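You operate a simulated robot arm through the tools that you are given. There is no shell and no other tool.

Carry out the task below with a simulated robot arm. There is one attempt and no reset: what you move stays moved.

JOB
Clamp the dusty block, brush the dust off and release the bench clamp.
Fine: use the hand brush while the block is clamped and put it back; the block stays in the bench clamp; other oval blocks stay. Set down upright: hand brush. What is to be rubbed or washed off counts as gone when no trace of it is left.

Only the result counts: the job must be done as asked and must still hold three seconds after the hand-in. Knocking over, shifting, dropping, spilling or breaking anything else fails it.

ROBOT AND FRAMES
A 7-joint arm with a two-finger parallel gripper, hanging from a carriage that runs on a rail from [123, 0] to [-2157, 4] (x, y) and turns from 3 to 691 degrees about z. Base frame: it is fixed where the carriage stands at the start and does not move with it; the origin is on the floor, on the carriage's upright axis, x ahead of it, y to its left, z up; the surface under the hand at the start is at about z = 850. Readings come in mm, degrees, newtons and seconds.
With the tool pointing down near the work surface it reaches from about 100 to 580 mm from the robot's upright axis, wherever it stands. Its first joint turns from -166.0 to 166.0 degrees. Places, roughly: orange clamp lever [700, -300, 900]; oval block (11x5x3 cm) [200, -900, 300]. Payload 3.91 kg.
The TCP is the grasp point between the finger pads, 30 mm short of the fingertips. In the tool frame z runs along the fingers and y along their closing line. Largest opening 110 mm; finger width 20, thickness 10; the body of the gripper, 48 by 112 mm, starts 55 mm behind the TCP.
Orientation is told as [roll, pitch, yaw] about the base's x, y, z axes, in that order, counted from this pose: with the fingers straight down and closing along the base's y, the tool's x points along the base's -x, its y along +y and its z along -z.

CONTROLS
- The arm moves only by the tool move_arm. Its argument "steps" is a list of rows, each a list of 3 entries, a list of its own where there are three numbers: the shift along the tool's x, y, z in units of 500 mm (1.0 is 500 mm), then the turn, a rotation vector about the tool's x, y, z in units of 45 degrees (1.0 is 45 degrees), then the closure, from 0 (fully open) to 1 (shut). In form: [[[tx, ty, tz], [rx, ry, rz], fingers], ...]. A call has 1 to 20 rows; each row is the pose to reach, as a shift and turn from the pose commanded when the call began, along the tool's axes at that moment. A call with a number of a shift or a turn outside -1 to 1 is refused whole. A row lasts 0.2 s, in which the tool goes at most 50 mm and 8.6 degrees; a call with a longer step from one row to the next is refused whole, and so is a gripper value outside its range. A pose out of reach is approached as far as the arm can. The call stops where the force on the tool passes 90 N (or 10 N more than at its start, if that is more) or the arm is blocked; 0.2 s more then pass. The fingers move at their own pace (about 108 mm/s each) and stop on an object; they squeeze with about 25 N. The grip force told is the motor's: it shows also when the fingers shut on nothing. Time passes only in rows, and 0.2 s behind the last, so rows that repeat a pose let the fingers close. It gives the time, the measured TCP pose, the force on the tool (base axes), the opening and the grip force at its end, in the units of the frame above (readings bear some noise), with the torque about the TCP (base axes, N m) and any sound that the robot's microphone picked up.
- Cameras (640 x 400 px; columns grow to the right, rows downward): "scene" is now at [260.2, -17.9, 1710.1]; the picture's right is [-0.29, -0.96, 0.00], its down [-0.85, 0.26, -0.46] and it looks along [0.44, -0.13, -0.89] (base axes); focal length 296 px, centre (320, 200). "wrist" rides on the gripper at [72, 17, -103] in the tool frame; the picture's right is [-0.23, 0.97, 0.00], its down [-0.76, -0.18, -0.62] and it looks along [-0.61, -0.14, 0.78] (tool axes); focal length 222 px, centre (320, 200). There is no depth. A picture from a camera that has moved, and an enlarged one, comes with that camera's place and axes in the base frame and with its lens.
- capture(camera): a new picture of that camera. It takes no simulated time.
- slide_trunk(by): slides the trunk up (or, below 0, down) by that many mm; the arm and the scene camera ride with it, the base frame stays. It gives what a move gives, with no picture.
- roll_base(legs): drives the robot by 1 to 6 legs, each [ahead, left, turn to the left] in mm, mm and degrees, along the robot's own axes; the way and the turn of a leg run together, so that a leg with both is an arc; at most 1500 mm and 180 degrees a leg. The arm and the cameras ride along, it lands a little off, and it stops where it bumps. It keeps to its track: a leg is cut to what the track allows. It gives what a move gives.
- turn_head(pan, tilt): turns the head with the scene camera to pan (to the left, within 155 degrees either way) and tilt (down, from -29 to 69), counted from straight ahead of the robot. It gives what a move gives.
- enlarge(camera, box): a new picture of the part [left, top, right, bottom] of that camera's present view, enlarged. It takes no simulated time.
- hand_in(): hands the job in; it is judged then, once.

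Nothing tells you exact positions but the pictures and the camera data. Unless the task says otherwise, let go and move clear before handing in.

The tools are called after "Request:" by a JSON object that holds its "name" and its "arguments". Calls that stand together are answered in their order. move_arm: Moves the arm, as the interface text tells. Its arguments: {"type":"object","properties":{"steps":{"type":"array"}},"required":["steps"]} The other tools are called the same way: slide_trunk (by) slides the trunk up or down; roll_base (legs) drives the base; turn_head (pan, tilt) turns the head that bears the scene camera; capture (camera) takes a picture; enlarge (camera, box) takes an enlarged picture of a part of a camera's view; hand_in () hands the job in.

At the start:

```text
time: 0.0
position: [385.6, -383.3, 1114.3]
ee_rot: [0.0, 0.0, 0.0]
ft_force: [-0.2, 0.8, 0.0]
torque: [-0.02, 0.01, 0.03]
gripper_width: 109.9
gripper_force: 0.1
trunk travel left (down, up): [-412.0, 168.0]
robot x, y, heading: [1.7, 0.5, 0.1]
head pan, tilt: [-16.9, 62.4]
```

scene: 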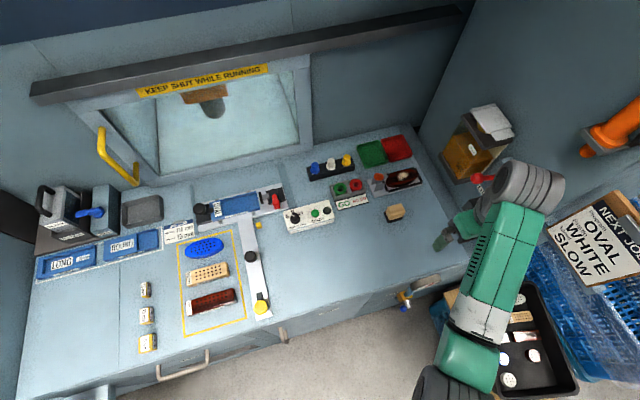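
wrist: 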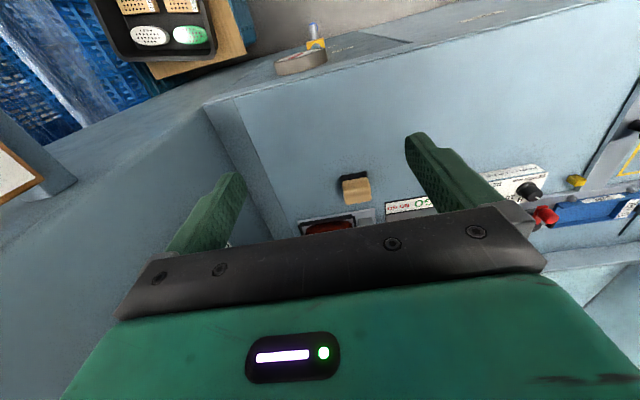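

I see a machine bench with a window, buttons, trays, and a side crate with oval blocks on the right, plus a "NEXT JOB: OVAL WHITE SLOW" board. I'll look closer at the scene before moving anything.

Request:
{"name": "enlarge", "arguments": {"camera": "scene", "box": [280, 120, 480, 245]}}

Request:
{"name": "enlarge", "arguments": {"camera": "scene", "box": [400, 180, 640, 400]}}

Request:
{"name": "enlarge", "arguments": {"camera": "scene", "box": [20, 170, 300, 370]}}

Request:
{"name": "enlarge", "arguments": {"camera": "wrist", "box": [80, 0, 400, 200]}}

```text
3.20 times, centred on (380, 182) of scene
camera zoom: at [260.2, -17.9, 1710.1], right [-0.29, -0.96, 0.0], down [-0.85, 0.26, -0.46], along [0.44, -0.13, -0.89], focal length 949 px, centre (128, 256)
```

zoom: 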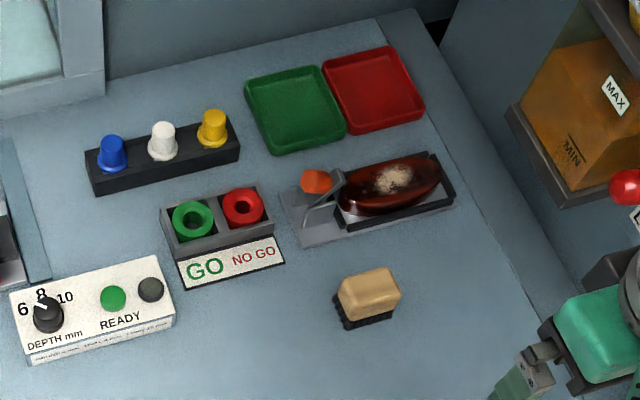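

```text
1.82 times, centred on (520, 290) of scene
camera zoom: at [260.2, -17.9, 1710.1], right [-0.29, -0.96, 0.0], down [-0.85, 0.26, -0.46], along [0.44, -0.13, -0.89], focal length 539 px, centre (-44, 36)
```

zoom: 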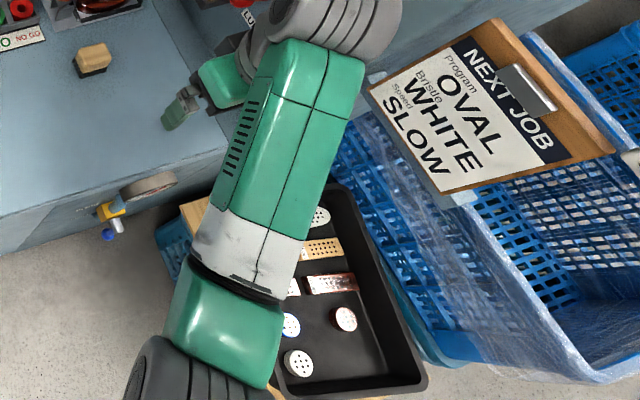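

```text
2.00 times, centred on (160, 270) of scene
camera zoom: at [260.2, -17.9, 1710.1], right [-0.29, -0.96, 0.0], down [-0.85, 0.26, -0.46], along [0.44, -0.13, -0.89], focal length 593 px, centre (640, 60)
```

zoom: 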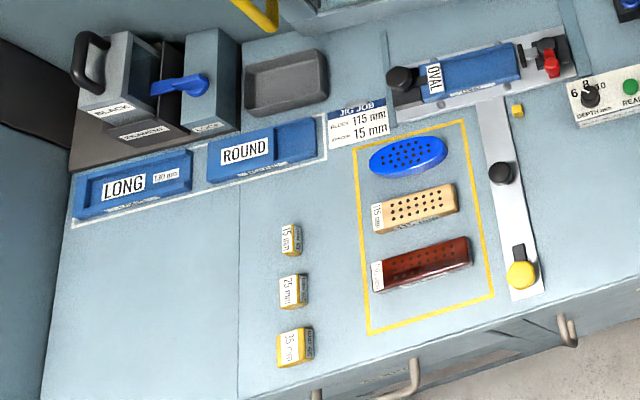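

```text
2.00 times, centred on (240, 100) of wrist
camera zoom: at [312.6, -366.0, 1218.4], right [0.23, 0.97, 0.0], down [0.76, -0.18, 0.62], along [0.61, -0.14, -0.78], focal length 444 px, centre (480, 400)
```

zoom: 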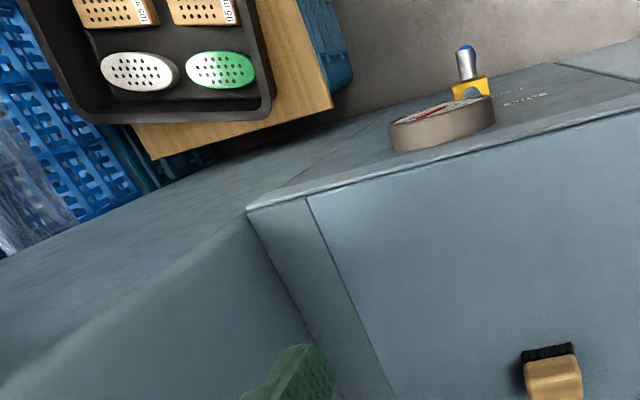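

The bench clamp with the dusty dark-red oval block is at roughly (675, -424), with the lever at (692, -346) and the brush at about (560, -357). I'll zoom in further on the clamp and brush.

Request:
{"name": "enlarge", "arguments": {"camera": "scene", "box": [360, 155, 430, 199]}}

Request:
{"name": "enlarge", "arguments": {"camera": "scene", "box": [370, 190, 420, 230]}}

Request:
{"name": "enlarge", "arguments": {"camera": "wrist", "box": [260, 140, 480, 260]}}

```text
9.09 times, centred on (395, 177) of scene
camera zoom: at [260.2, -17.9, 1710.1], right [-0.29, -0.96, 0.0], down [-0.85, 0.26, -0.46], along [0.44, -0.13, -0.89], focal length 2695 px, centre (-362, 409)
```

zoom: 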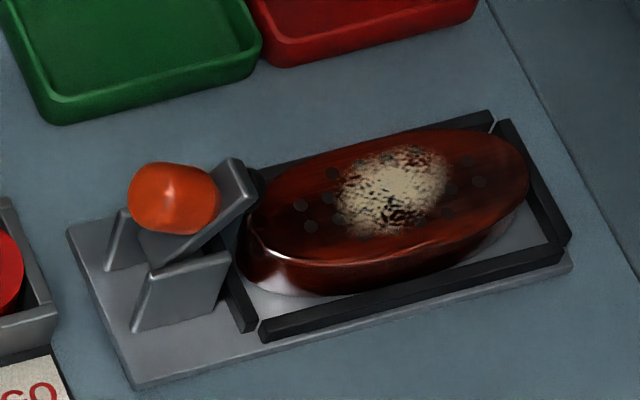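

```text
10.00 times, centred on (395, 210) of scene
camera zoom: at [260.2, -17.9, 1710.1], right [-0.29, -0.96, 0.0], down [-0.85, 0.26, -0.46], along [0.44, -0.13, -0.89], focal length 2965 px, centre (-430, 100)
```

zoom: 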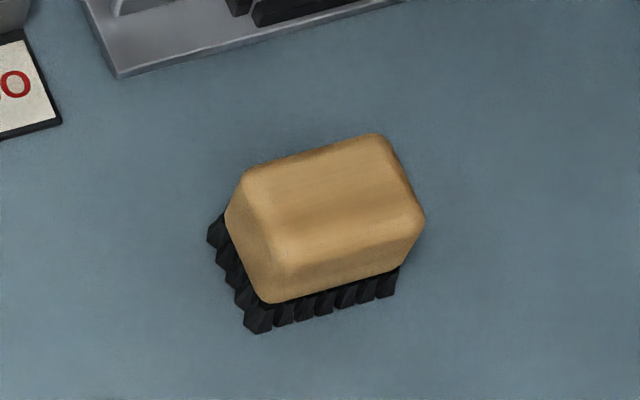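

```text
2.91 times, centred on (370, 200) of wrist
camera zoom: at [312.6, -366.0, 1218.4], right [0.23, 0.97, 0.0], down [0.76, -0.18, 0.62], along [0.61, -0.14, -0.78], focal length 646 px, centre (174, 200)
```

zoom: 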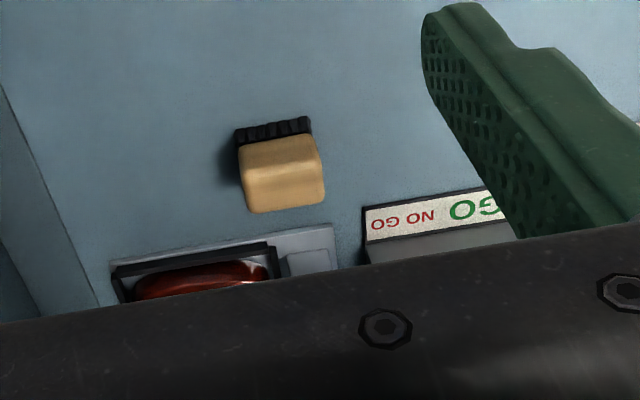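

The lever and the knob geometry need a closer look. I'll turn the head to survey the right side so that I know the obstacles before driving ahead.

Request:
{"name": "turn_head", "arguments": {"pan": -45, "tilt": 40}}

Request:
{"name": "capture", "arguments": {"camera": "scene"}}

Request:
{"name": "turn_head", "arguments": {"pan": 0, "tilt": 20}}

Request:
{"name": "capture", "arguments": {"camera": "scene"}}

Request:
{"name": "turn_head", "arguments": {"pan": -80, "tilt": 40}}

Request:
{"name": "capture", "arguments": {"camera": "scene"}}

```text
time: 0.9
position: [385.6, -382.3, 1114.8]
ee_rot: [0.1, 0.0, -0.1]
ft_force: [-0.3, -0.8, 0.0]
torque: [0.04, 0.0, 0.0]
gripper_width: 109.8
gripper_force: 0.1
trunk travel left (down, up): [-412.0, 168.0]
robot x, y, heading: [3.3, -2.2, -0.1]
head pan, tilt: [-45.0, 40.0]
```

```text
taken
camera scene: at [259.2, -59.5, 1739.6], right [-0.71, -0.71, 0.0], down [-0.46, 0.45, -0.77], along [0.54, -0.54, -0.64], focal length 296 px, centre (320, 200)
```

scene: 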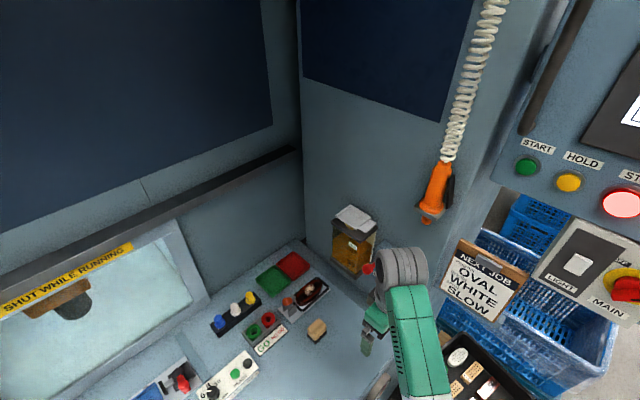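

```text
time: 2.0
position: [385.5, -382.9, 1113.3]
ee_rot: [-0.2, 0.0, 0.0]
ft_force: [0.4, -0.5, 0.6]
torque: [-0.02, 0.02, -0.01]
gripper_width: 110.0
gripper_force: 0.0
trunk travel left (down, up): [-412.0, 168.0]
robot x, y, heading: [1.3, -0.8, 0.1]
head pan, tilt: [0.0, 20.0]
```

```text
taken
camera scene: at [292.2, 0.5, 1771.0], right [0.0, -1.0, 0.0], down [-0.34, 0.0, -0.94], along [0.94, 0.0, -0.34], focal length 296 px, centre (320, 200)
```

scene: 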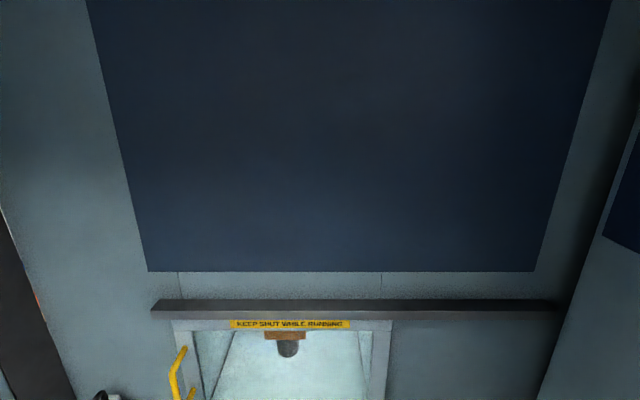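

```text
time: 3.6
position: [385.6, -383.2, 1114.1]
ee_rot: [0.0, 0.0, 0.0]
ft_force: [-0.6, -0.4, 0.6]
torque: [-0.01, -0.01, 0.0]
gripper_width: 110.1
gripper_force: 0.2
trunk travel left (down, up): [-412.0, 168.0]
robot x, y, heading: [0.6, -1.3, 0.1]
head pan, tilt: [-80.0, 40.0]
```

```text
taken
camera scene: at [213.9, -83.1, 1739.6], right [-0.98, -0.17, 0.0], down [-0.11, 0.63, -0.77], along [0.13, -0.75, -0.64], focal length 296 px, centre (320, 200)
```

scene: 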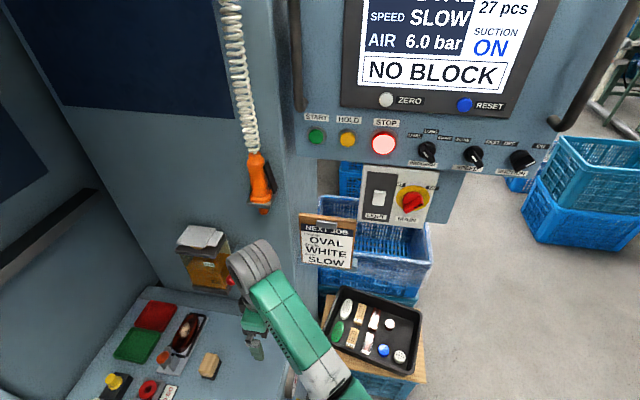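

The right wall carries a dispenser and an air gun; there's something red near the robot's wrist that I need to place. I'll zoom in on that before driving.

Request:
{"name": "enlarge", "arguments": {"camera": "scene", "box": [140, 200, 360, 400]}}

Request:
{"name": "turn_head", "arguments": {"pan": -45, "tilt": 55}}

Request:
{"name": "enlarge", "arguments": {"camera": "scene", "box": [220, 80, 480, 300]}}

```text
2.00 times, centred on (250, 300) of scene
camera zoom: at [213.9, -83.1, 1739.6], right [-0.98, -0.17, 0.0], down [-0.11, 0.63, -0.77], along [0.13, -0.75, -0.64], focal length 593 px, centre (460, 0)
```

zoom: 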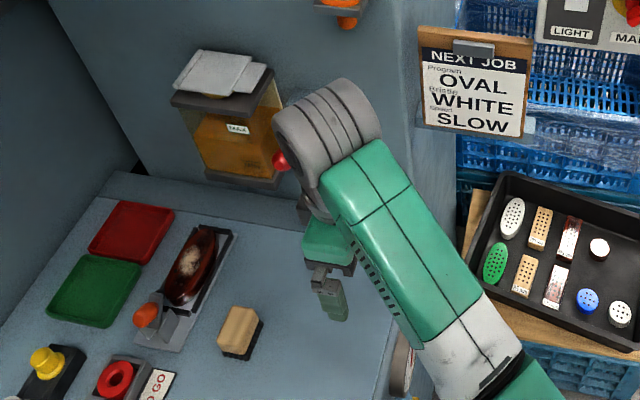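

```text
time: 4.6
position: [386.2, -382.8, 1114.7]
ee_rot: [0.1, 0.0, 0.1]
ft_force: [0.2, -0.1, 0.2]
torque: [-0.04, 0.02, -0.01]
gripper_width: 109.7
gripper_force: 0.1
trunk travel left (down, up): [-412.0, 168.0]
robot x, y, heading: [1.5, 1.3, -0.1]
head pan, tilt: [-45.0, 55.0]
```

```text
1.82 times, centred on (350, 190) of scene
camera zoom: at [250.1, -50.5, 1719.0], right [-0.71, -0.71, 0.0], down [-0.58, 0.58, -0.57], along [0.41, -0.41, -0.82], focal length 539 px, centre (266, 218)
```

zoom: 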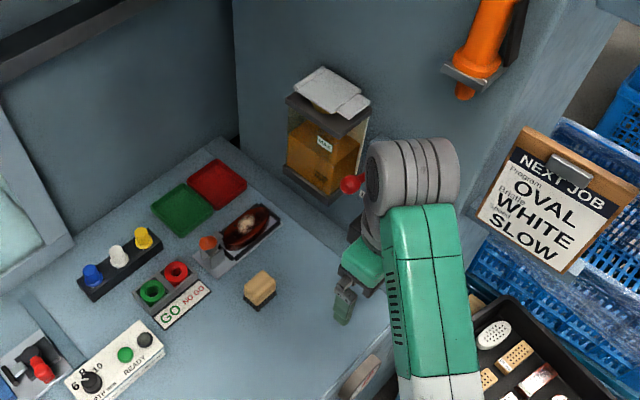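

The red knob may belong to the lube dispenser and is close to the wrist joint in the view. I'll draw the hand back toward the robot first, then drive ahead to the rail end.

Request:
{"name": "move_arm", "arguments": {"steps": [[[0.04, 0.066, -0.02], [0, 0, 0], 0], [[0.08, 0.13, -0.04], [0, 0, 0], 0], [[0.12, 0.2, -0.06], [0, 0, 0], 0], [[0.16, 0.266, -0.08], [0, 0, 0], 0]]}}

Request:
{"name": "enlarge", "arguments": {"camera": "scene", "box": [220, 80, 480, 300]}}

```text
time: 5.6
position: [307.8, -246.6, 1152.4]
ee_rot: [0.1, 0.0, 0.0]
ft_force: [-0.1, 0.5, 0.6]
torque: [-0.01, 0.0, 0.0]
gripper_width: 110.0
gripper_force: 0.1
trunk travel left (down, up): [-412.0, 168.0]
robot x, y, heading: [1.5, 1.1, -0.0]
head pan, tilt: [-45.0, 55.0]
```

```text
1.82 times, centred on (350, 190) of scene
camera zoom: at [250.1, -50.4, 1718.9], right [-0.71, -0.71, 0.0], down [-0.58, 0.58, -0.57], along [0.41, -0.41, -0.82], focal length 539 px, centre (266, 218)
```

zoom: 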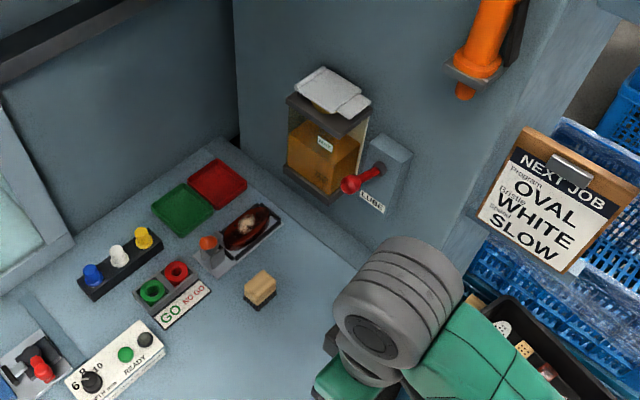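

The lube lever (about [520, -500, 1080]) and dispenser are on the right wall, so I'll keep the arm away from them. Next I drive ahead to the rail end.

Request:
{"name": "roll_base", "arguments": {"legs": [[121, 0, 0]]}}

Request:
{"name": "turn_head", "arguments": {"pan": -35, "tilt": 60}}

Request:
{"name": "capture", "arguments": {"camera": "scene"}}

Request:
{"name": "capture", "arguments": {"camera": "wrist"}}

```text
time: 6.8
position: [421.7, -247.4, 1153.0]
ee_rot: [-0.1, 0.0, -0.1]
ft_force: [0.6, 0.0, -0.4]
torque: [0.0, 0.0, 0.0]
gripper_width: 109.8
gripper_force: 0.1
trunk travel left (down, up): [-412.0, 168.0]
robot x, y, heading: [115.9, -0.7, -0.0]
head pan, tilt: [-45.0, 55.0]
```

```text
time: 7.5
position: [423.2, -247.8, 1153.1]
ee_rot: [0.0, 0.0, -0.1]
ft_force: [0.7, 0.1, 0.3]
torque: [-0.01, 0.0, -0.04]
gripper_width: 110.3
gripper_force: 0.1
trunk travel left (down, up): [-412.0, 168.0]
robot x, y, heading: [118.3, 2.1, 0.1]
head pan, tilt: [-35.0, 60.0]
```

```text
taken
camera scene: at [369.0, -38.5, 1712.9], right [-0.58, -0.82, 0.0], down [-0.71, 0.5, -0.5], along [0.41, -0.29, -0.87], focal length 296 px, centre (320, 200)
```

scene: 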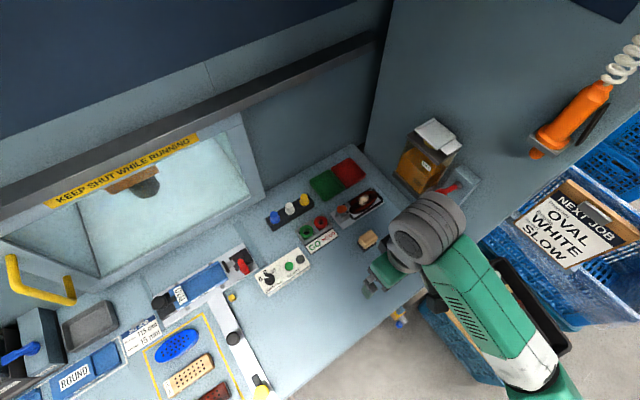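

```text
taken
camera wrist: at [350.1, -231.0, 1257.7], right [0.23, 0.97, 0.0], down [0.76, -0.18, 0.62], along [0.61, -0.14, -0.78], focal length 222 px, centre (320, 200)
```

wrist: 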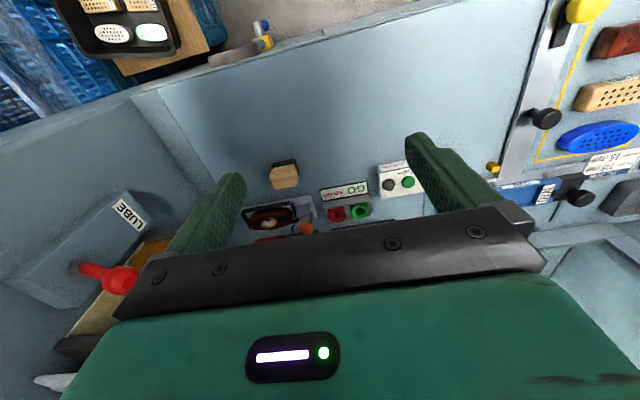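

The robot is now at the rail end (x≈117). I'll zoom in on the clamp and brush from here, and triangulate against the first views.

Request:
{"name": "enlarge", "arguments": {"camera": "scene", "box": [320, 170, 400, 220]}}

Request:
{"name": "enlarge", "arguments": {"camera": "scene", "box": [340, 215, 400, 255]}}

Request:
{"name": "enlarge", "arguments": {"camera": "wrist", "box": [230, 150, 340, 250]}}

```text
8.00 times, centred on (360, 195) of scene
camera zoom: at [369.0, -38.5, 1712.9], right [-0.58, -0.82, 0.0], down [-0.71, 0.5, -0.5], along [0.41, -0.29, -0.87], focal length 2372 px, centre (0, 240)
```

zoom: 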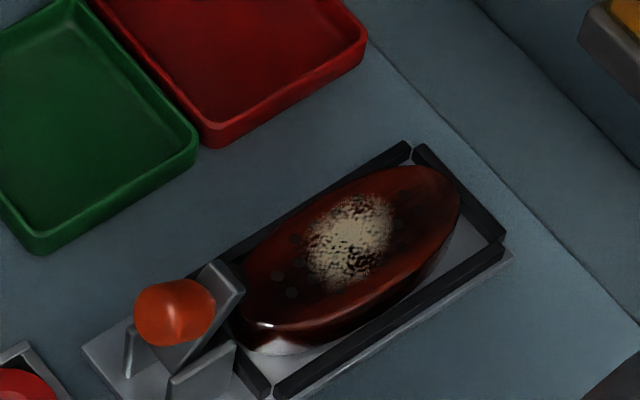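

```text
10.00 times, centred on (370, 235) of scene
camera zoom: at [369.0, -38.5, 1712.9], right [-0.58, -0.82, 0.0], down [-0.71, 0.5, -0.5], along [0.41, -0.29, -0.87], focal length 2965 px, centre (-180, -150)
```

zoom: 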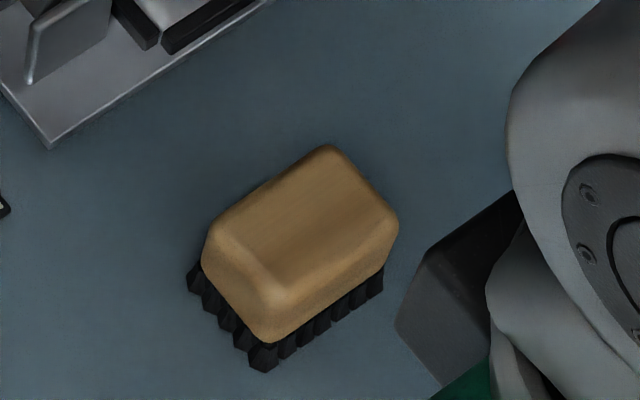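

```text
4.00 times, centred on (285, 200) of wrist
camera zoom: at [350.1, -231.0, 1257.7], right [0.23, 0.97, 0.0], down [0.76, -0.18, 0.62], along [0.61, -0.14, -0.78], focal length 888 px, centre (460, 200)
```

zoom: 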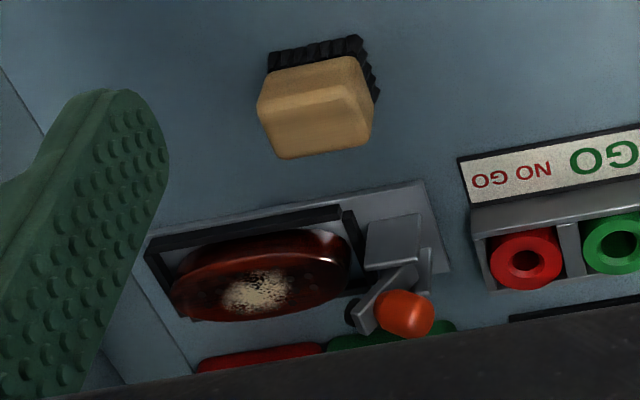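

Triangulation gives the knob at about (675, -333, 931), the dust centre at (680, -429, 885) and the clamp plate at x 645–715, y -494…-321. I'll bring the wrist camera nearer to understand the lever mechanism.

Request:
{"name": "move_arm", "arguments": {"steps": [[[-0.05, -0.03, 0.04], [0, 0, 0], 0], [[-0.1, -0.06, 0.08], [0, 0, 0], 0], [[-0.15, -0.09, 0.12], [0, 0, 0], 0], [[-0.2, -0.12, 0.16], [0, 0, 0], 0], [[-0.25, -0.15, 0.2], [0, 0, 0], 0], [[-0.27, -0.16, 0.22], [0, 0, 0], 0]]}}

Request:
{"name": "capture", "arguments": {"camera": "wrist"}}

Request:
{"name": "capture", "arguments": {"camera": "scene"}}

```text
time: 8.9
position: [558.3, -331.3, 1041.5]
ee_rot: [-0.1, 0.0, -0.2]
ft_force: [0.3, 0.3, -0.7]
torque: [0.0, -0.02, 0.01]
gripper_width: 110.3
gripper_force: 0.0
trunk travel left (down, up): [-412.0, 168.0]
robot x, y, heading: [115.8, -2.9, -0.1]
head pan, tilt: [-35.0, 60.0]
```

```text
taken
camera wrist: at [484.8, -315.0, 1145.5], right [0.23, 0.97, 0.0], down [0.76, -0.18, 0.62], along [0.61, -0.14, -0.78], focal length 222 px, centre (320, 200)
```

wrist: 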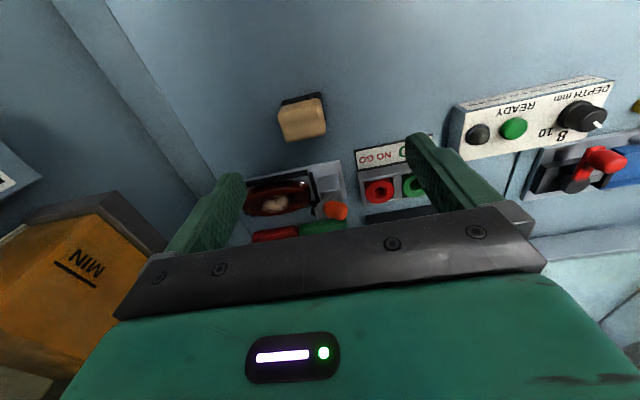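

```text
taken
camera scene: at [369.0, -38.4, 1712.9], right [-0.58, -0.82, 0.0], down [-0.71, 0.5, -0.5], along [0.41, -0.29, -0.87], focal length 296 px, centre (320, 200)
```

scene: 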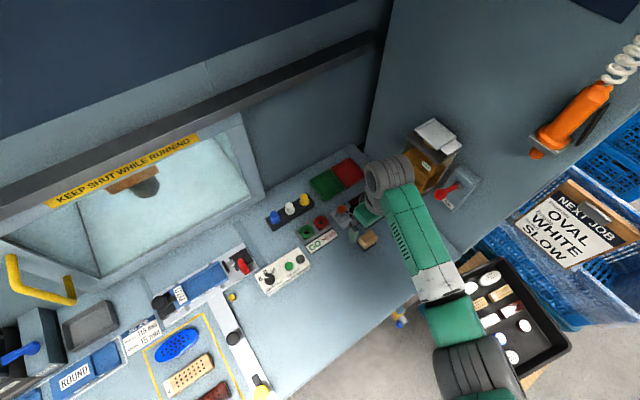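

The hand is now at (558, -331, 1041) and sees the clamp between the fingers. I'll zoom in there.

Request:
{"name": "enlarge", "arguments": {"camera": "wrist", "box": [240, 150, 360, 225]}}

Request:
{"name": "enlarge", "arguments": {"camera": "wrist", "box": [260, 80, 350, 150]}}

```text
5.33 times, centred on (300, 188) of wrist
camera zoom: at [484.8, -315.0, 1145.5], right [0.23, 0.97, 0.0], down [0.76, -0.18, 0.62], along [0.61, -0.14, -0.78], focal length 1185 px, centre (427, 267)
```

zoom: 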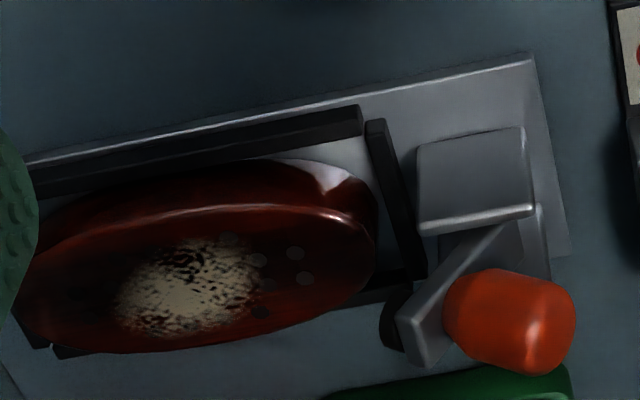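

```text
5.71 times, centred on (305, 115) of wrist
camera zoom: at [484.8, -315.0, 1145.5], right [0.23, 0.97, 0.0], down [0.76, -0.18, 0.62], along [0.61, -0.14, -0.78], focal length 1269 px, centre (406, 686)
```

zoom: 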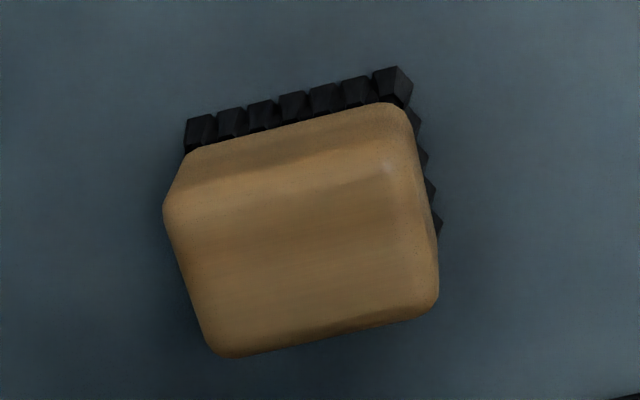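

The lever is a bar pivoted between two cheeks at about (680, -335, 887), tilted up with the black pad facing the block and the orange knob behind it. So clamping means pushing the knob toward the block (−y, about 40 mm). The clamp is beyond straight-down reach, so I'll tilt the tool 45° outward here to extend the reach and also see the clamp from the side.

Request:
{"name": "move_arm", "arguments": {"steps": [[[0, 0, 0], [0, -0.167, 0], 0], [[0, 0, 0], [0, -0.333, 0], 0], [[0, 0, 0], [0, -0.5, 0], 0], [[0, 0, 0], [0, -0.667, 0], 0], [[0, 0, 0], [0, -0.833, 0], 0], [[0, 0, 0], [0, -1, 0], 0], [[0, 0, 0], [0, -1, 0], 0]]}}

Request:
{"name": "capture", "arguments": {"camera": "wrist"}}

Request:
{"name": "capture", "arguments": {"camera": "scene"}}

```text
time: 10.5
position: [557.5, -328.9, 1044.2]
ee_rot: [0.0, -45.2, -0.1]
ft_force: [0.2, -0.1, 0.5]
torque: [-0.05, -0.03, 0.01]
gripper_width: 110.0
gripper_force: 0.0
trunk travel left (down, up): [-412.0, 168.0]
robot x, y, heading: [117.5, -0.1, 0.0]
head pan, tilt: [-35.0, 60.0]
```

```text
taken
camera wrist: at [432.5, -311.6, 1066.9], right [0.16, 0.97, 0.16], down [0.1, -0.18, 0.98], along [0.98, -0.14, -0.12], focal length 222 px, centre (320, 200)
```

wrist: 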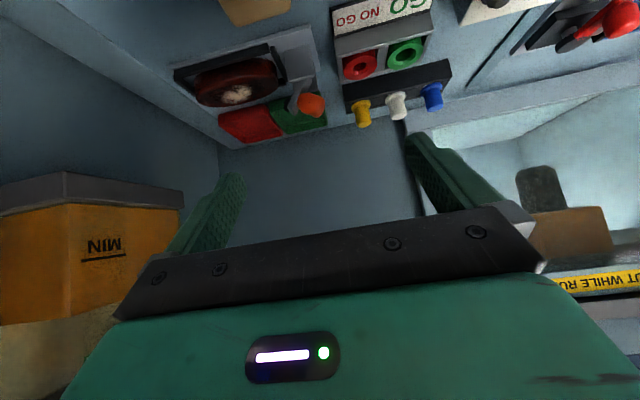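

```text
taken
camera scene: at [369.0, -38.4, 1712.9], right [-0.58, -0.82, 0.0], down [-0.71, 0.5, -0.5], along [0.41, -0.29, -0.87], focal length 296 px, centre (320, 200)
```

scene: 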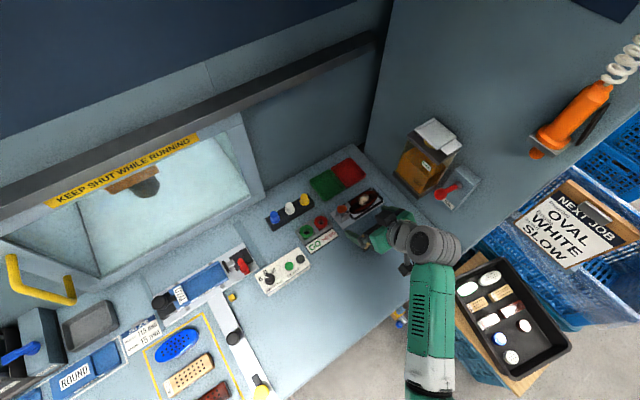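

Tilting works without trouble. I'll zoom in on the clamp from this lower angle.

Request:
{"name": "enlarge", "arguments": {"camera": "wrist", "box": [160, 20, 340, 145]}}

Request:
{"name": "enlarge", "arguments": {"camera": "scene", "box": [320, 170, 400, 220]}}

```text
3.20 times, centred on (250, 82) of wrist
camera zoom: at [432.5, -311.6, 1066.9], right [0.16, 0.97, 0.16], down [0.1, -0.18, 0.98], along [0.98, -0.14, -0.12], focal length 711 px, centre (544, 576)
```

zoom: 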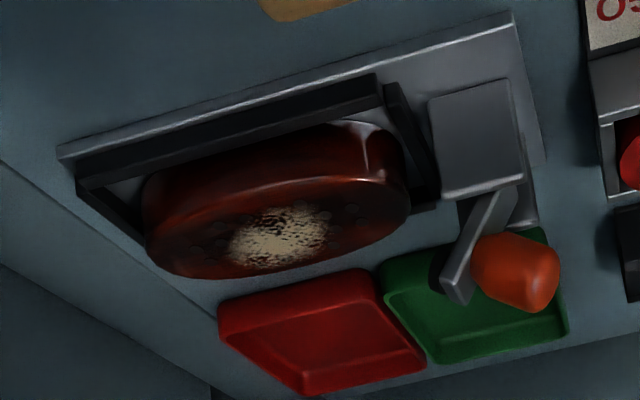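

```text
8.00 times, centred on (360, 195) of scene
camera zoom: at [369.0, -38.4, 1712.9], right [-0.58, -0.82, 0.0], down [-0.71, 0.5, -0.5], along [0.41, -0.29, -0.87], focal length 2372 px, centre (0, 240)
```

zoom: 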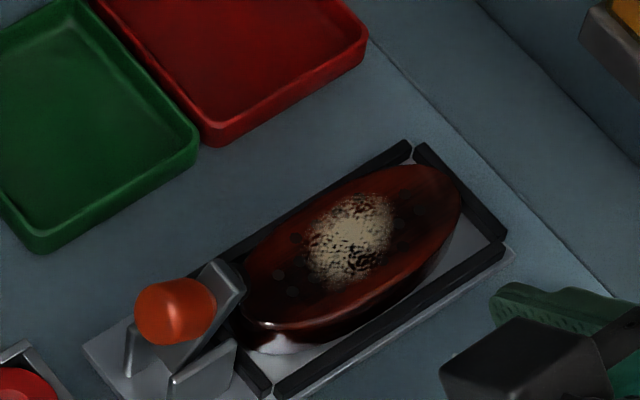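

The side view confirms the lever: bar leaning about 35° toward the block, pad on the block side, knob centre about (674, -335, 929). I'll close the fingers into a fist and bring it to the +y side of the knob, without touching it yet.

Request:
{"name": "move_arm", "arguments": {"steps": [[[0, 0.035, 0], [0, 0, 0], 1], [[0, 0.07, 0], [0, 0, 0], 1], [[0.002, 0.07, 0.06], [0, 0, 0], 1], [[0.004, 0.07, 0.12], [0, 0, 0], 1], [[0.006, 0.07, 0.18], [0, 0, 0], 1], [[0.007, 0.07, 0.23], [0, 0, 0], 1], [[0.007, 0.07, 0.27], [0, 0, 0], 1], [[0.007, 0.07, 0.27], [0, 0, 0], 1]]}}

Request:
{"name": "capture", "arguments": {"camera": "wrist"}}

Request:
{"name": "enlarge", "arguments": {"camera": "scene", "box": [310, 165, 420, 235]}}

```text
time: 12.3
position: [650.9, -293.1, 945.0]
ee_rot: [0.0, -45.0, -0.1]
ft_force: [-0.3, 0.0, -0.2]
torque: [0.0, -0.04, -0.03]
gripper_width: 0.0
gripper_force: 25.0
trunk travel left (down, up): [-412.0, 168.0]
robot x, y, heading: [118.3, 0.8, 0.0]
head pan, tilt: [-35.0, 60.0]
```

```text
taken
camera wrist: at [525.6, -276.5, 966.8], right [0.16, 0.97, 0.16], down [0.1, -0.18, 0.98], along [0.98, -0.14, -0.12], focal length 222 px, centre (320, 200)
```

wrist: 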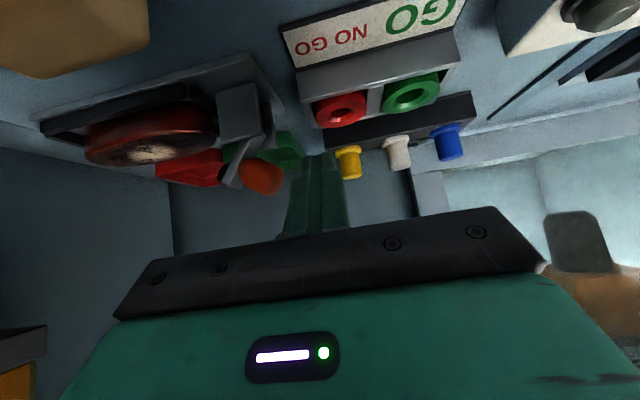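

```text
5.71 times, centred on (365, 200) of scene
camera zoom: at [369.1, -38.4, 1712.9], right [-0.58, -0.82, 0.0], down [-0.71, 0.5, -0.5], along [0.41, -0.29, -0.87], focal length 1694 px, centre (63, 200)
```

zoom: 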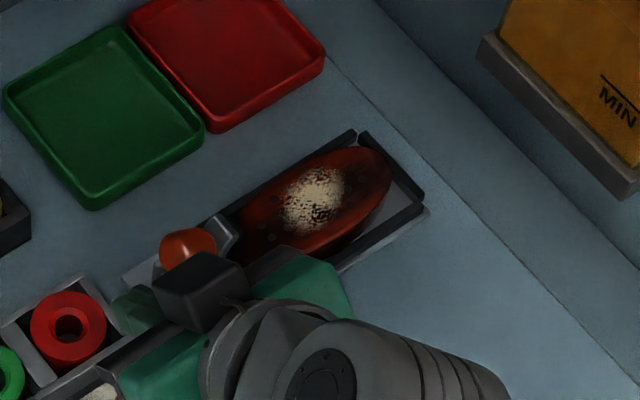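

The fist is at (651, -293, 945), left of the knob. I'll zoom to check the gap and heights.

Request:
{"name": "enlarge", "arguments": {"camera": "wrist", "box": [190, 80, 370, 200]}}

```text
3.33 times, centred on (280, 140) of wrist
camera zoom: at [525.6, -276.5, 966.8], right [0.16, 0.97, 0.16], down [0.1, -0.18, 0.98], along [0.98, -0.14, -0.12], focal length 740 px, centre (453, 400)
```

zoom: 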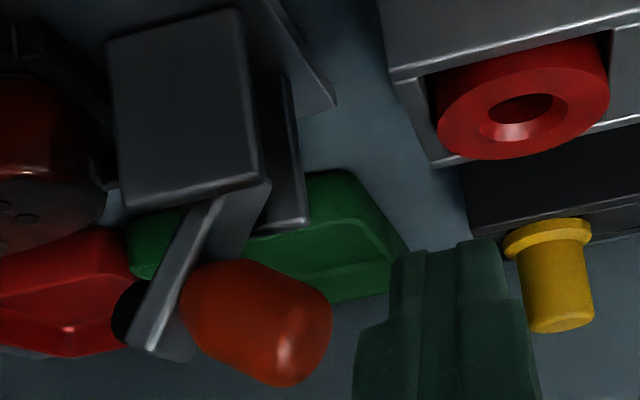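

The fist's tip overlaps the knob's full height with a gap of about 15 mm. I'll nudge it slightly forward/down and start pushing toward −y in small steps, watching the force.

Request:
{"name": "move_arm", "arguments": {"steps": [[[-0.006, 0, 0.028], [0, 0, 0], 1], [[-0.006, -0.02, 0.028], [0, 0, 0], 1], [[-0.006, -0.04, 0.028], [0, 0, 0], 1], [[-0.006, -0.05, 0.028], [0, 0, 0], 1], [[-0.006, -0.06, 0.028], [0, 0, 0], 1], [[-0.006, -0.06, 0.028], [0, 0, 0], 1]]}}

Request:
{"name": "enlarge", "arguments": {"camera": "wrist", "box": [190, 80, 370, 200]}}

```text
time: 13.7
position: [662.9, -321.8, 936.2]
ee_rot: [0.1, -45.1, -0.2]
ft_force: [0.3, 0.5, 0.5]
torque: [0.0, 0.0, 0.0]
gripper_width: 0.0
gripper_force: 24.8
trunk travel left (down, up): [-412.0, 168.0]
robot x, y, heading: [115.6, 1.6, -0.2]
head pan, tilt: [-35.0, 60.0]
```

```text
3.33 times, centred on (280, 140) of wrist
camera zoom: at [537.6, -306.3, 959.5], right [0.16, 0.97, 0.16], down [0.1, -0.18, 0.98], along [0.98, -0.14, -0.12], focal length 740 px, centre (453, 400)
```

zoom: 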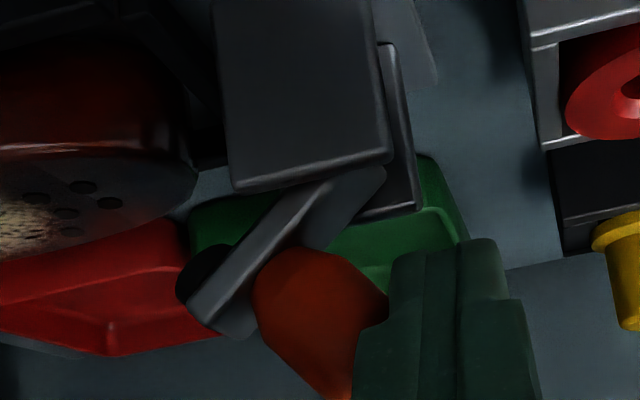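

The lever is turning with the fist in contact at low force. I'll keep pushing toward the block, lowering a little as the knob swings down.

Request:
{"name": "move_arm", "arguments": {"steps": [[[0, -0.01, 0], [0, 0, 0], 1], [[0.002, -0.02, 0.002], [0, 0, 0], 1], [[0.004, -0.03, 0.004], [0, 0, 0], 1], [[0.006, -0.04, 0.006], [0, 0, 0], 1], [[0.006, -0.04, 0.006], [0, 0, 0], 1]]}}

Request:
{"name": "enlarge", "arguments": {"camera": "wrist", "box": [190, 80, 370, 200]}}

```text
time: 14.9
position: [663.6, -343.2, 932.3]
ee_rot: [-0.2, -45.0, -0.1]
ft_force: [-0.3, -0.3, -0.1]
torque: [0.01, -0.01, 0.01]
gripper_width: 0.0
gripper_force: 25.4
trunk travel left (down, up): [-412.0, 168.0]
robot x, y, heading: [115.5, 0.1, -0.1]
head pan, tilt: [-35.0, 60.0]
```

```text
3.33 times, centred on (280, 140) of wrist
camera zoom: at [538.5, -327.0, 956.2], right [0.16, 0.97, 0.16], down [0.1, -0.18, 0.98], along [0.98, -0.14, -0.12], focal length 740 px, centre (453, 400)
```

zoom: 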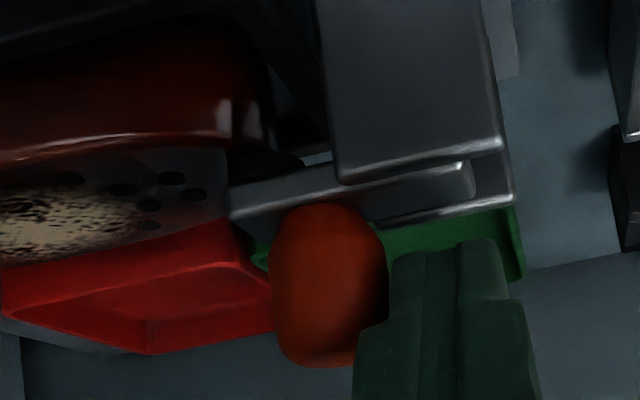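

The bar is now nearly flat, with its pad close to the block's end. I'll keep pushing until I feel resistance.

Request:
{"name": "move_arm", "arguments": {"steps": [[[0, -0.006, 0], [0, 0, 0], 1], [[0, -0.012, 0], [0, 0, 0], 1], [[0, -0.018, 0], [0, 0, 0], 1], [[0, -0.018, 0], [0, 0, 0], 1]]}}

Request:
{"name": "enlarge", "arguments": {"camera": "wrist", "box": [190, 80, 370, 200]}}

```text
time: 15.9
position: [663.8, -347.8, 931.9]
ee_rot: [0.3, -45.0, -0.2]
ft_force: [-12.2, 24.0, 19.7]
torque: [0.38, -0.03, 0.28]
gripper_width: 0.0
gripper_force: 25.0
trunk travel left (down, up): [-412.0, 168.0]
robot x, y, heading: [112.0, 2.2, -0.0]
head pan, tilt: [-35.0, 60.0]
```

```text
3.33 times, centred on (280, 140) of wrist
camera zoom: at [538.0, -331.4, 954.5], right [0.16, 0.97, 0.16], down [0.1, -0.18, 0.98], along [0.98, -0.14, -0.13], focal length 740 px, centre (453, 400)
```

zoom: 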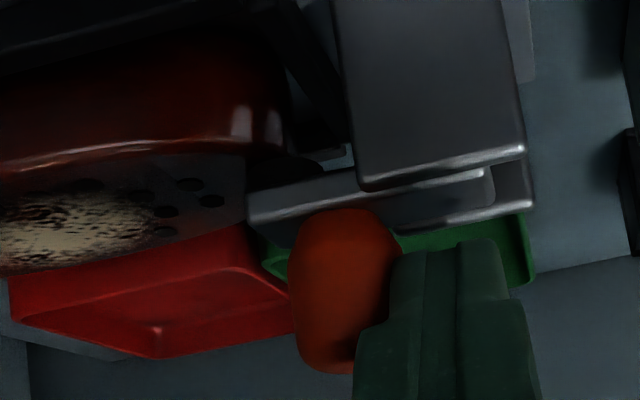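

Resistance has risen (about 24 N), so the lever is at its stop. I'll back off to +y and retreat along the tool axis, then check that the lever stays clamped.

Request:
{"name": "move_arm", "arguments": {"steps": [[[0, 0.02, 0], [0, 0, 0], 1], [[0, 0.06, 0], [0, 0, 0], 1], [[0, 0.08, -0.02], [0, 0, 0], 1], [[0, 0.08, -0.1], [0, 0, 0], 1], [[0, 0.08, -0.18], [0, 0, 0], 1], [[0, 0.08, -0.26], [0, 0, 0], 1], [[0, 0.08, -0.26], [0, 0, 0], 1]]}}

Request:
{"name": "capture", "arguments": {"camera": "wrist"}}

Request:
{"name": "enlarge", "arguments": {"camera": "wrist", "box": [160, 20, 340, 145]}}

Request:
{"name": "enlarge", "arguments": {"camera": "scene", "box": [320, 170, 400, 220]}}

```text
time: 17.5
position: [572.4, -310.7, 1023.3]
ee_rot: [0.0, -45.1, -0.2]
ft_force: [0.1, -0.4, -0.3]
torque: [-0.01, 0.01, 0.0]
gripper_width: 0.1
gripper_force: 25.2
trunk travel left (down, up): [-412.0, 168.0]
robot x, y, heading: [117.0, -0.3, -0.0]
head pan, tilt: [-35.0, 60.0]
```

```text
taken
camera wrist: at [447.5, -294.5, 1047.8], right [0.16, 0.97, 0.16], down [0.1, -0.18, 0.98], along [0.98, -0.14, -0.12], focal length 222 px, centre (320, 200)
```

wrist: 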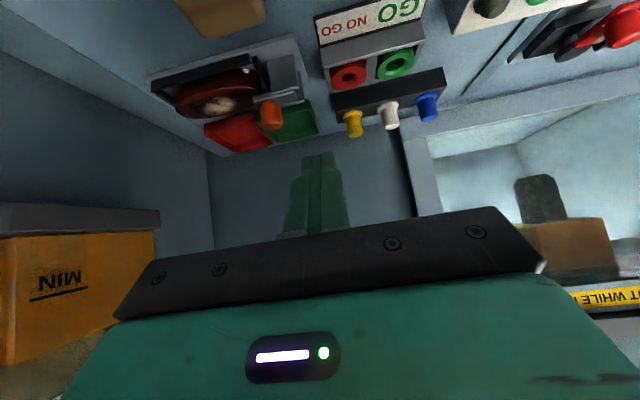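

```text
3.20 times, centred on (250, 82) of wrist
camera zoom: at [447.5, -294.5, 1047.8], right [0.16, 0.97, 0.16], down [0.1, -0.18, 0.98], along [0.98, -0.14, -0.12], focal length 711 px, centre (544, 576)
```

zoom: 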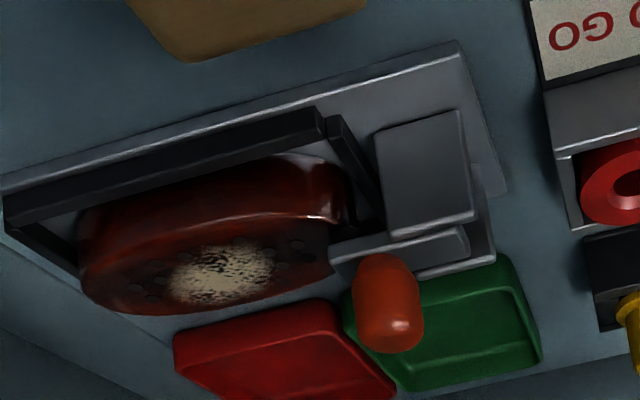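

```text
8.00 times, centred on (360, 195) of scene
camera zoom: at [369.0, -38.4, 1712.9], right [-0.58, -0.82, 0.0], down [-0.71, 0.5, -0.5], along [0.41, -0.29, -0.87], focal length 2372 px, centre (0, 240)
```

zoom: 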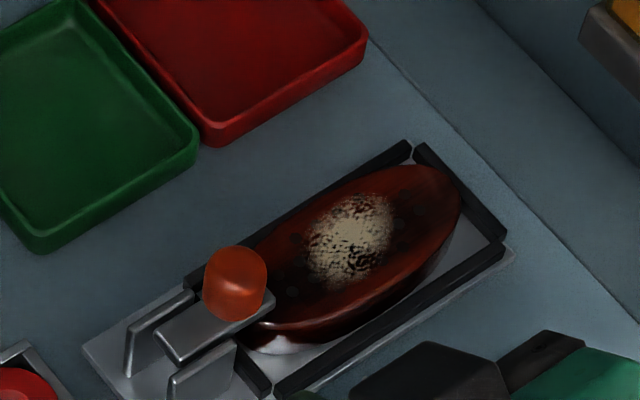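

The lever now lies flat over the block's end and stays there, with the knob at about (680, -367, 912), so the block is clamped. Next is the brush: centre about (567, -353), wood z 876–903, size 36×45 mm. I'll open the fingers and move to a pre-grasp behind it.

Request:
{"name": "move_arm", "arguments": {"steps": [[[0.05, -0.03, 0.005], [0, 0, 0], 0.2], [[0.1, -0.06, 0.01], [0, 0, 0], 0.2], [[0.15, -0.085, 0.015], [0, 0, 0], 0.2], [[0.195, -0.086, 0.02], [0, 0, 0], 0.2], [[0.195, -0.086, 0.02], [0, 0, 0], 0.2]]}}

Request:
{"name": "capture", "arguments": {"camera": "wrist"}}

Request:
{"name": "enlarge", "arguments": {"camera": "scene", "box": [320, 190, 430, 260]}}

```text
time: 18.7
position: [507.4, -354.8, 951.2]
ee_rot: [0.0, -45.0, -0.3]
ft_force: [0.0, 0.1, -0.6]
torque: [-0.01, -0.01, 0.01]
gripper_width: 88.1
gripper_force: 0.0
trunk travel left (down, up): [-412.0, 168.0]
robot x, y, heading: [113.6, -2.6, 0.0]
head pan, tilt: [-35.0, 60.0]
```

```text
taken
camera wrist: at [383.4, -337.2, 973.3], right [0.16, 0.97, 0.16], down [0.1, -0.18, 0.98], along [0.98, -0.14, -0.12], focal length 222 px, centre (320, 200)
```

wrist: 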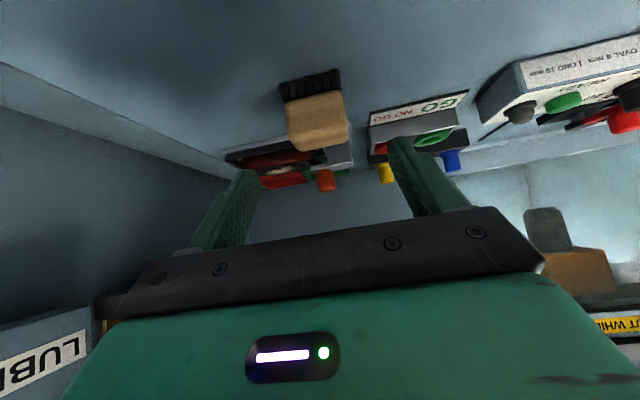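

```text
5.71 times, centred on (375, 225) of scene
camera zoom: at [369.0, -38.4, 1712.9], right [-0.58, -0.82, 0.0], down [-0.71, 0.5, -0.5], along [0.41, -0.29, -0.87], focal length 1694 px, centre (6, 57)
```

zoom: 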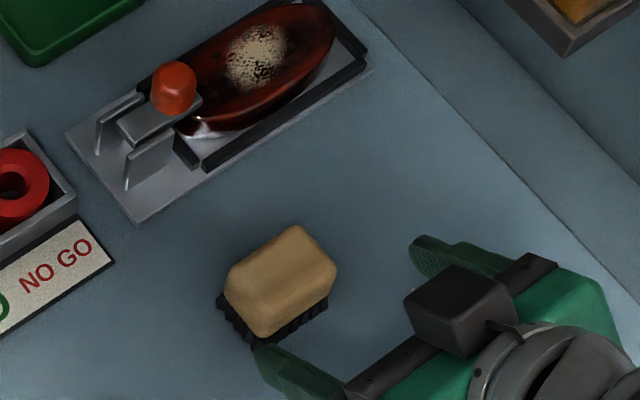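

The brush sits between the fingers' lines. I'll zoom to verify the height of the wood before going in.

Request:
{"name": "enlarge", "arguments": {"camera": "wrist", "box": [260, 50, 380, 170]}}

```text
3.33 times, centred on (320, 110) of wrist
camera zoom: at [383.4, -337.2, 973.3], right [0.16, 0.97, 0.16], down [0.1, -0.18, 0.98], along [0.98, -0.14, -0.12], focal length 740 px, centre (320, 500)
```

zoom: 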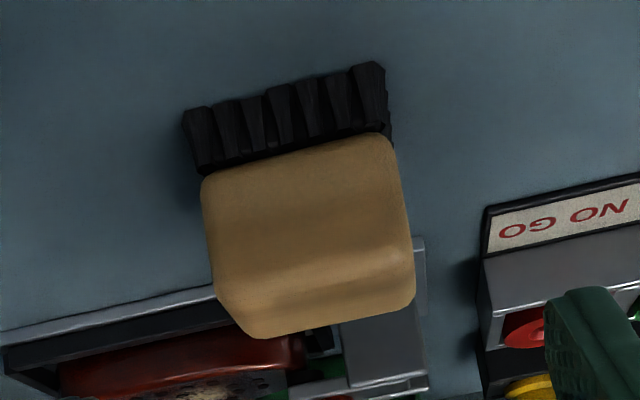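

The wood spans z≈870–903, bristles below it. I'll advance along the tool axis onto the brush and grip it.

Request:
{"name": "move_arm", "arguments": {"steps": [[[0.001, 0.002, 0.06], [0, 0, 0], 0.2], [[0.002, 0.002, 0.12], [0, 0, 0], 0.2], [[0.004, 0.002, 0.16], [0, 0, 0], 0.2], [[0.004, 0.002, 0.172], [0, 0, 0], 0.2], [[0.004, 0.002, 0.172], [0, 0, 0], 0.2]]}}

Request:
{"name": "capture", "arguments": {"camera": "wrist"}}

Request:
{"name": "enlarge", "arguments": {"camera": "scene", "box": [320, 190, 430, 260]}}

```text
time: 19.9
position: [568.8, -353.2, 887.2]
ee_rot: [0.0, -45.0, -0.1]
ft_force: [-0.2, -0.2, -0.1]
torque: [-0.02, 0.0, 0.01]
gripper_width: 88.1
gripper_force: 0.0
trunk travel left (down, up): [-412.0, 168.0]
robot x, y, heading: [114.2, -1.6, 0.2]
head pan, tilt: [-35.0, 60.0]
```

```text
taken
camera wrist: at [444.0, -336.3, 909.7], right [0.16, 0.97, 0.16], down [0.1, -0.18, 0.98], along [0.98, -0.14, -0.12], focal length 222 px, centre (320, 200)
```

wrist: 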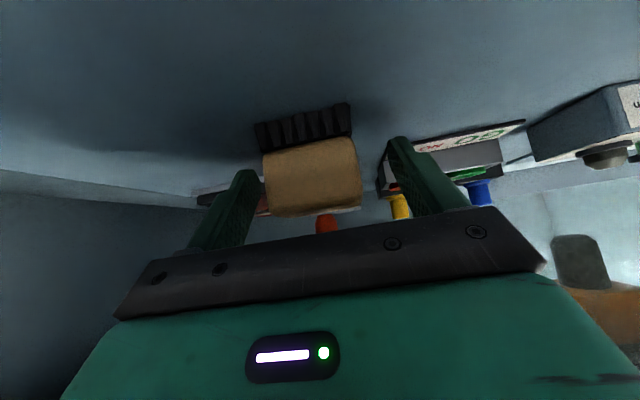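

```text
5.71 times, centred on (375, 225) of scene
camera zoom: at [369.1, -38.4, 1712.9], right [-0.58, -0.82, 0.0], down [-0.71, 0.5, -0.5], along [0.41, -0.29, -0.87], focal length 1694 px, centre (6, 57)
```

zoom: 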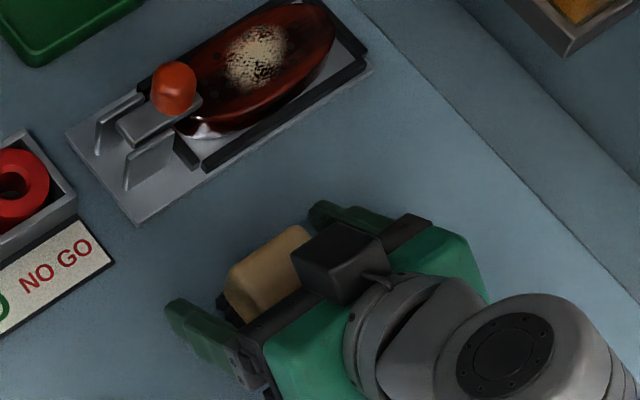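

The fingers straddle the brush, centred. Closing now.

Request:
{"name": "move_arm", "arguments": {"steps": [[[0, 0, 0], [0, 0, 0], 0.5], [[0, 0, 0], [0, 0, 0], 1], [[0, 0, 0], [0, 0, 0], 1], [[0, 0, 0], [0, 0, 0], 1], [[0, 0, 0], [0, 0, 0], 1]]}}

Request:
{"name": "capture", "arguments": {"camera": "wrist"}}

```text
time: 21.1
position: [568.6, -353.7, 887.3]
ee_rot: [0.1, -45.0, -0.1]
ft_force: [-0.1, 0.8, 1.5]
torque: [0.04, 0.02, -0.01]
gripper_width: 49.5
gripper_force: 24.9
trunk travel left (down, up): [-412.0, 168.0]
robot x, y, heading: [113.2, -0.5, -0.1]
head pan, tilt: [-35.0, 60.0]
```

```text
taken
camera wrist: at [443.9, -336.3, 909.8], right [0.16, 0.97, 0.16], down [0.1, -0.18, 0.98], along [0.98, -0.14, -0.12], focal length 222 px, centre (320, 200)
```

wrist: 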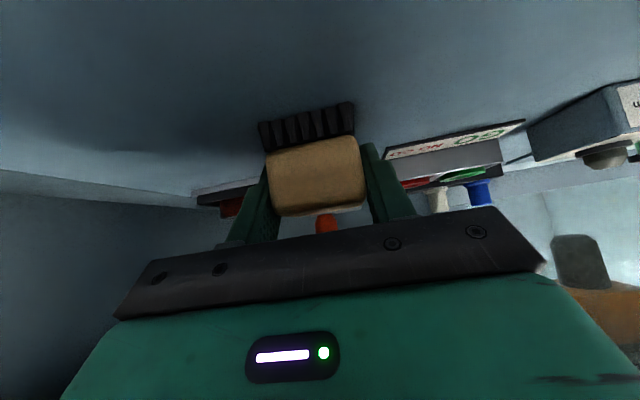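

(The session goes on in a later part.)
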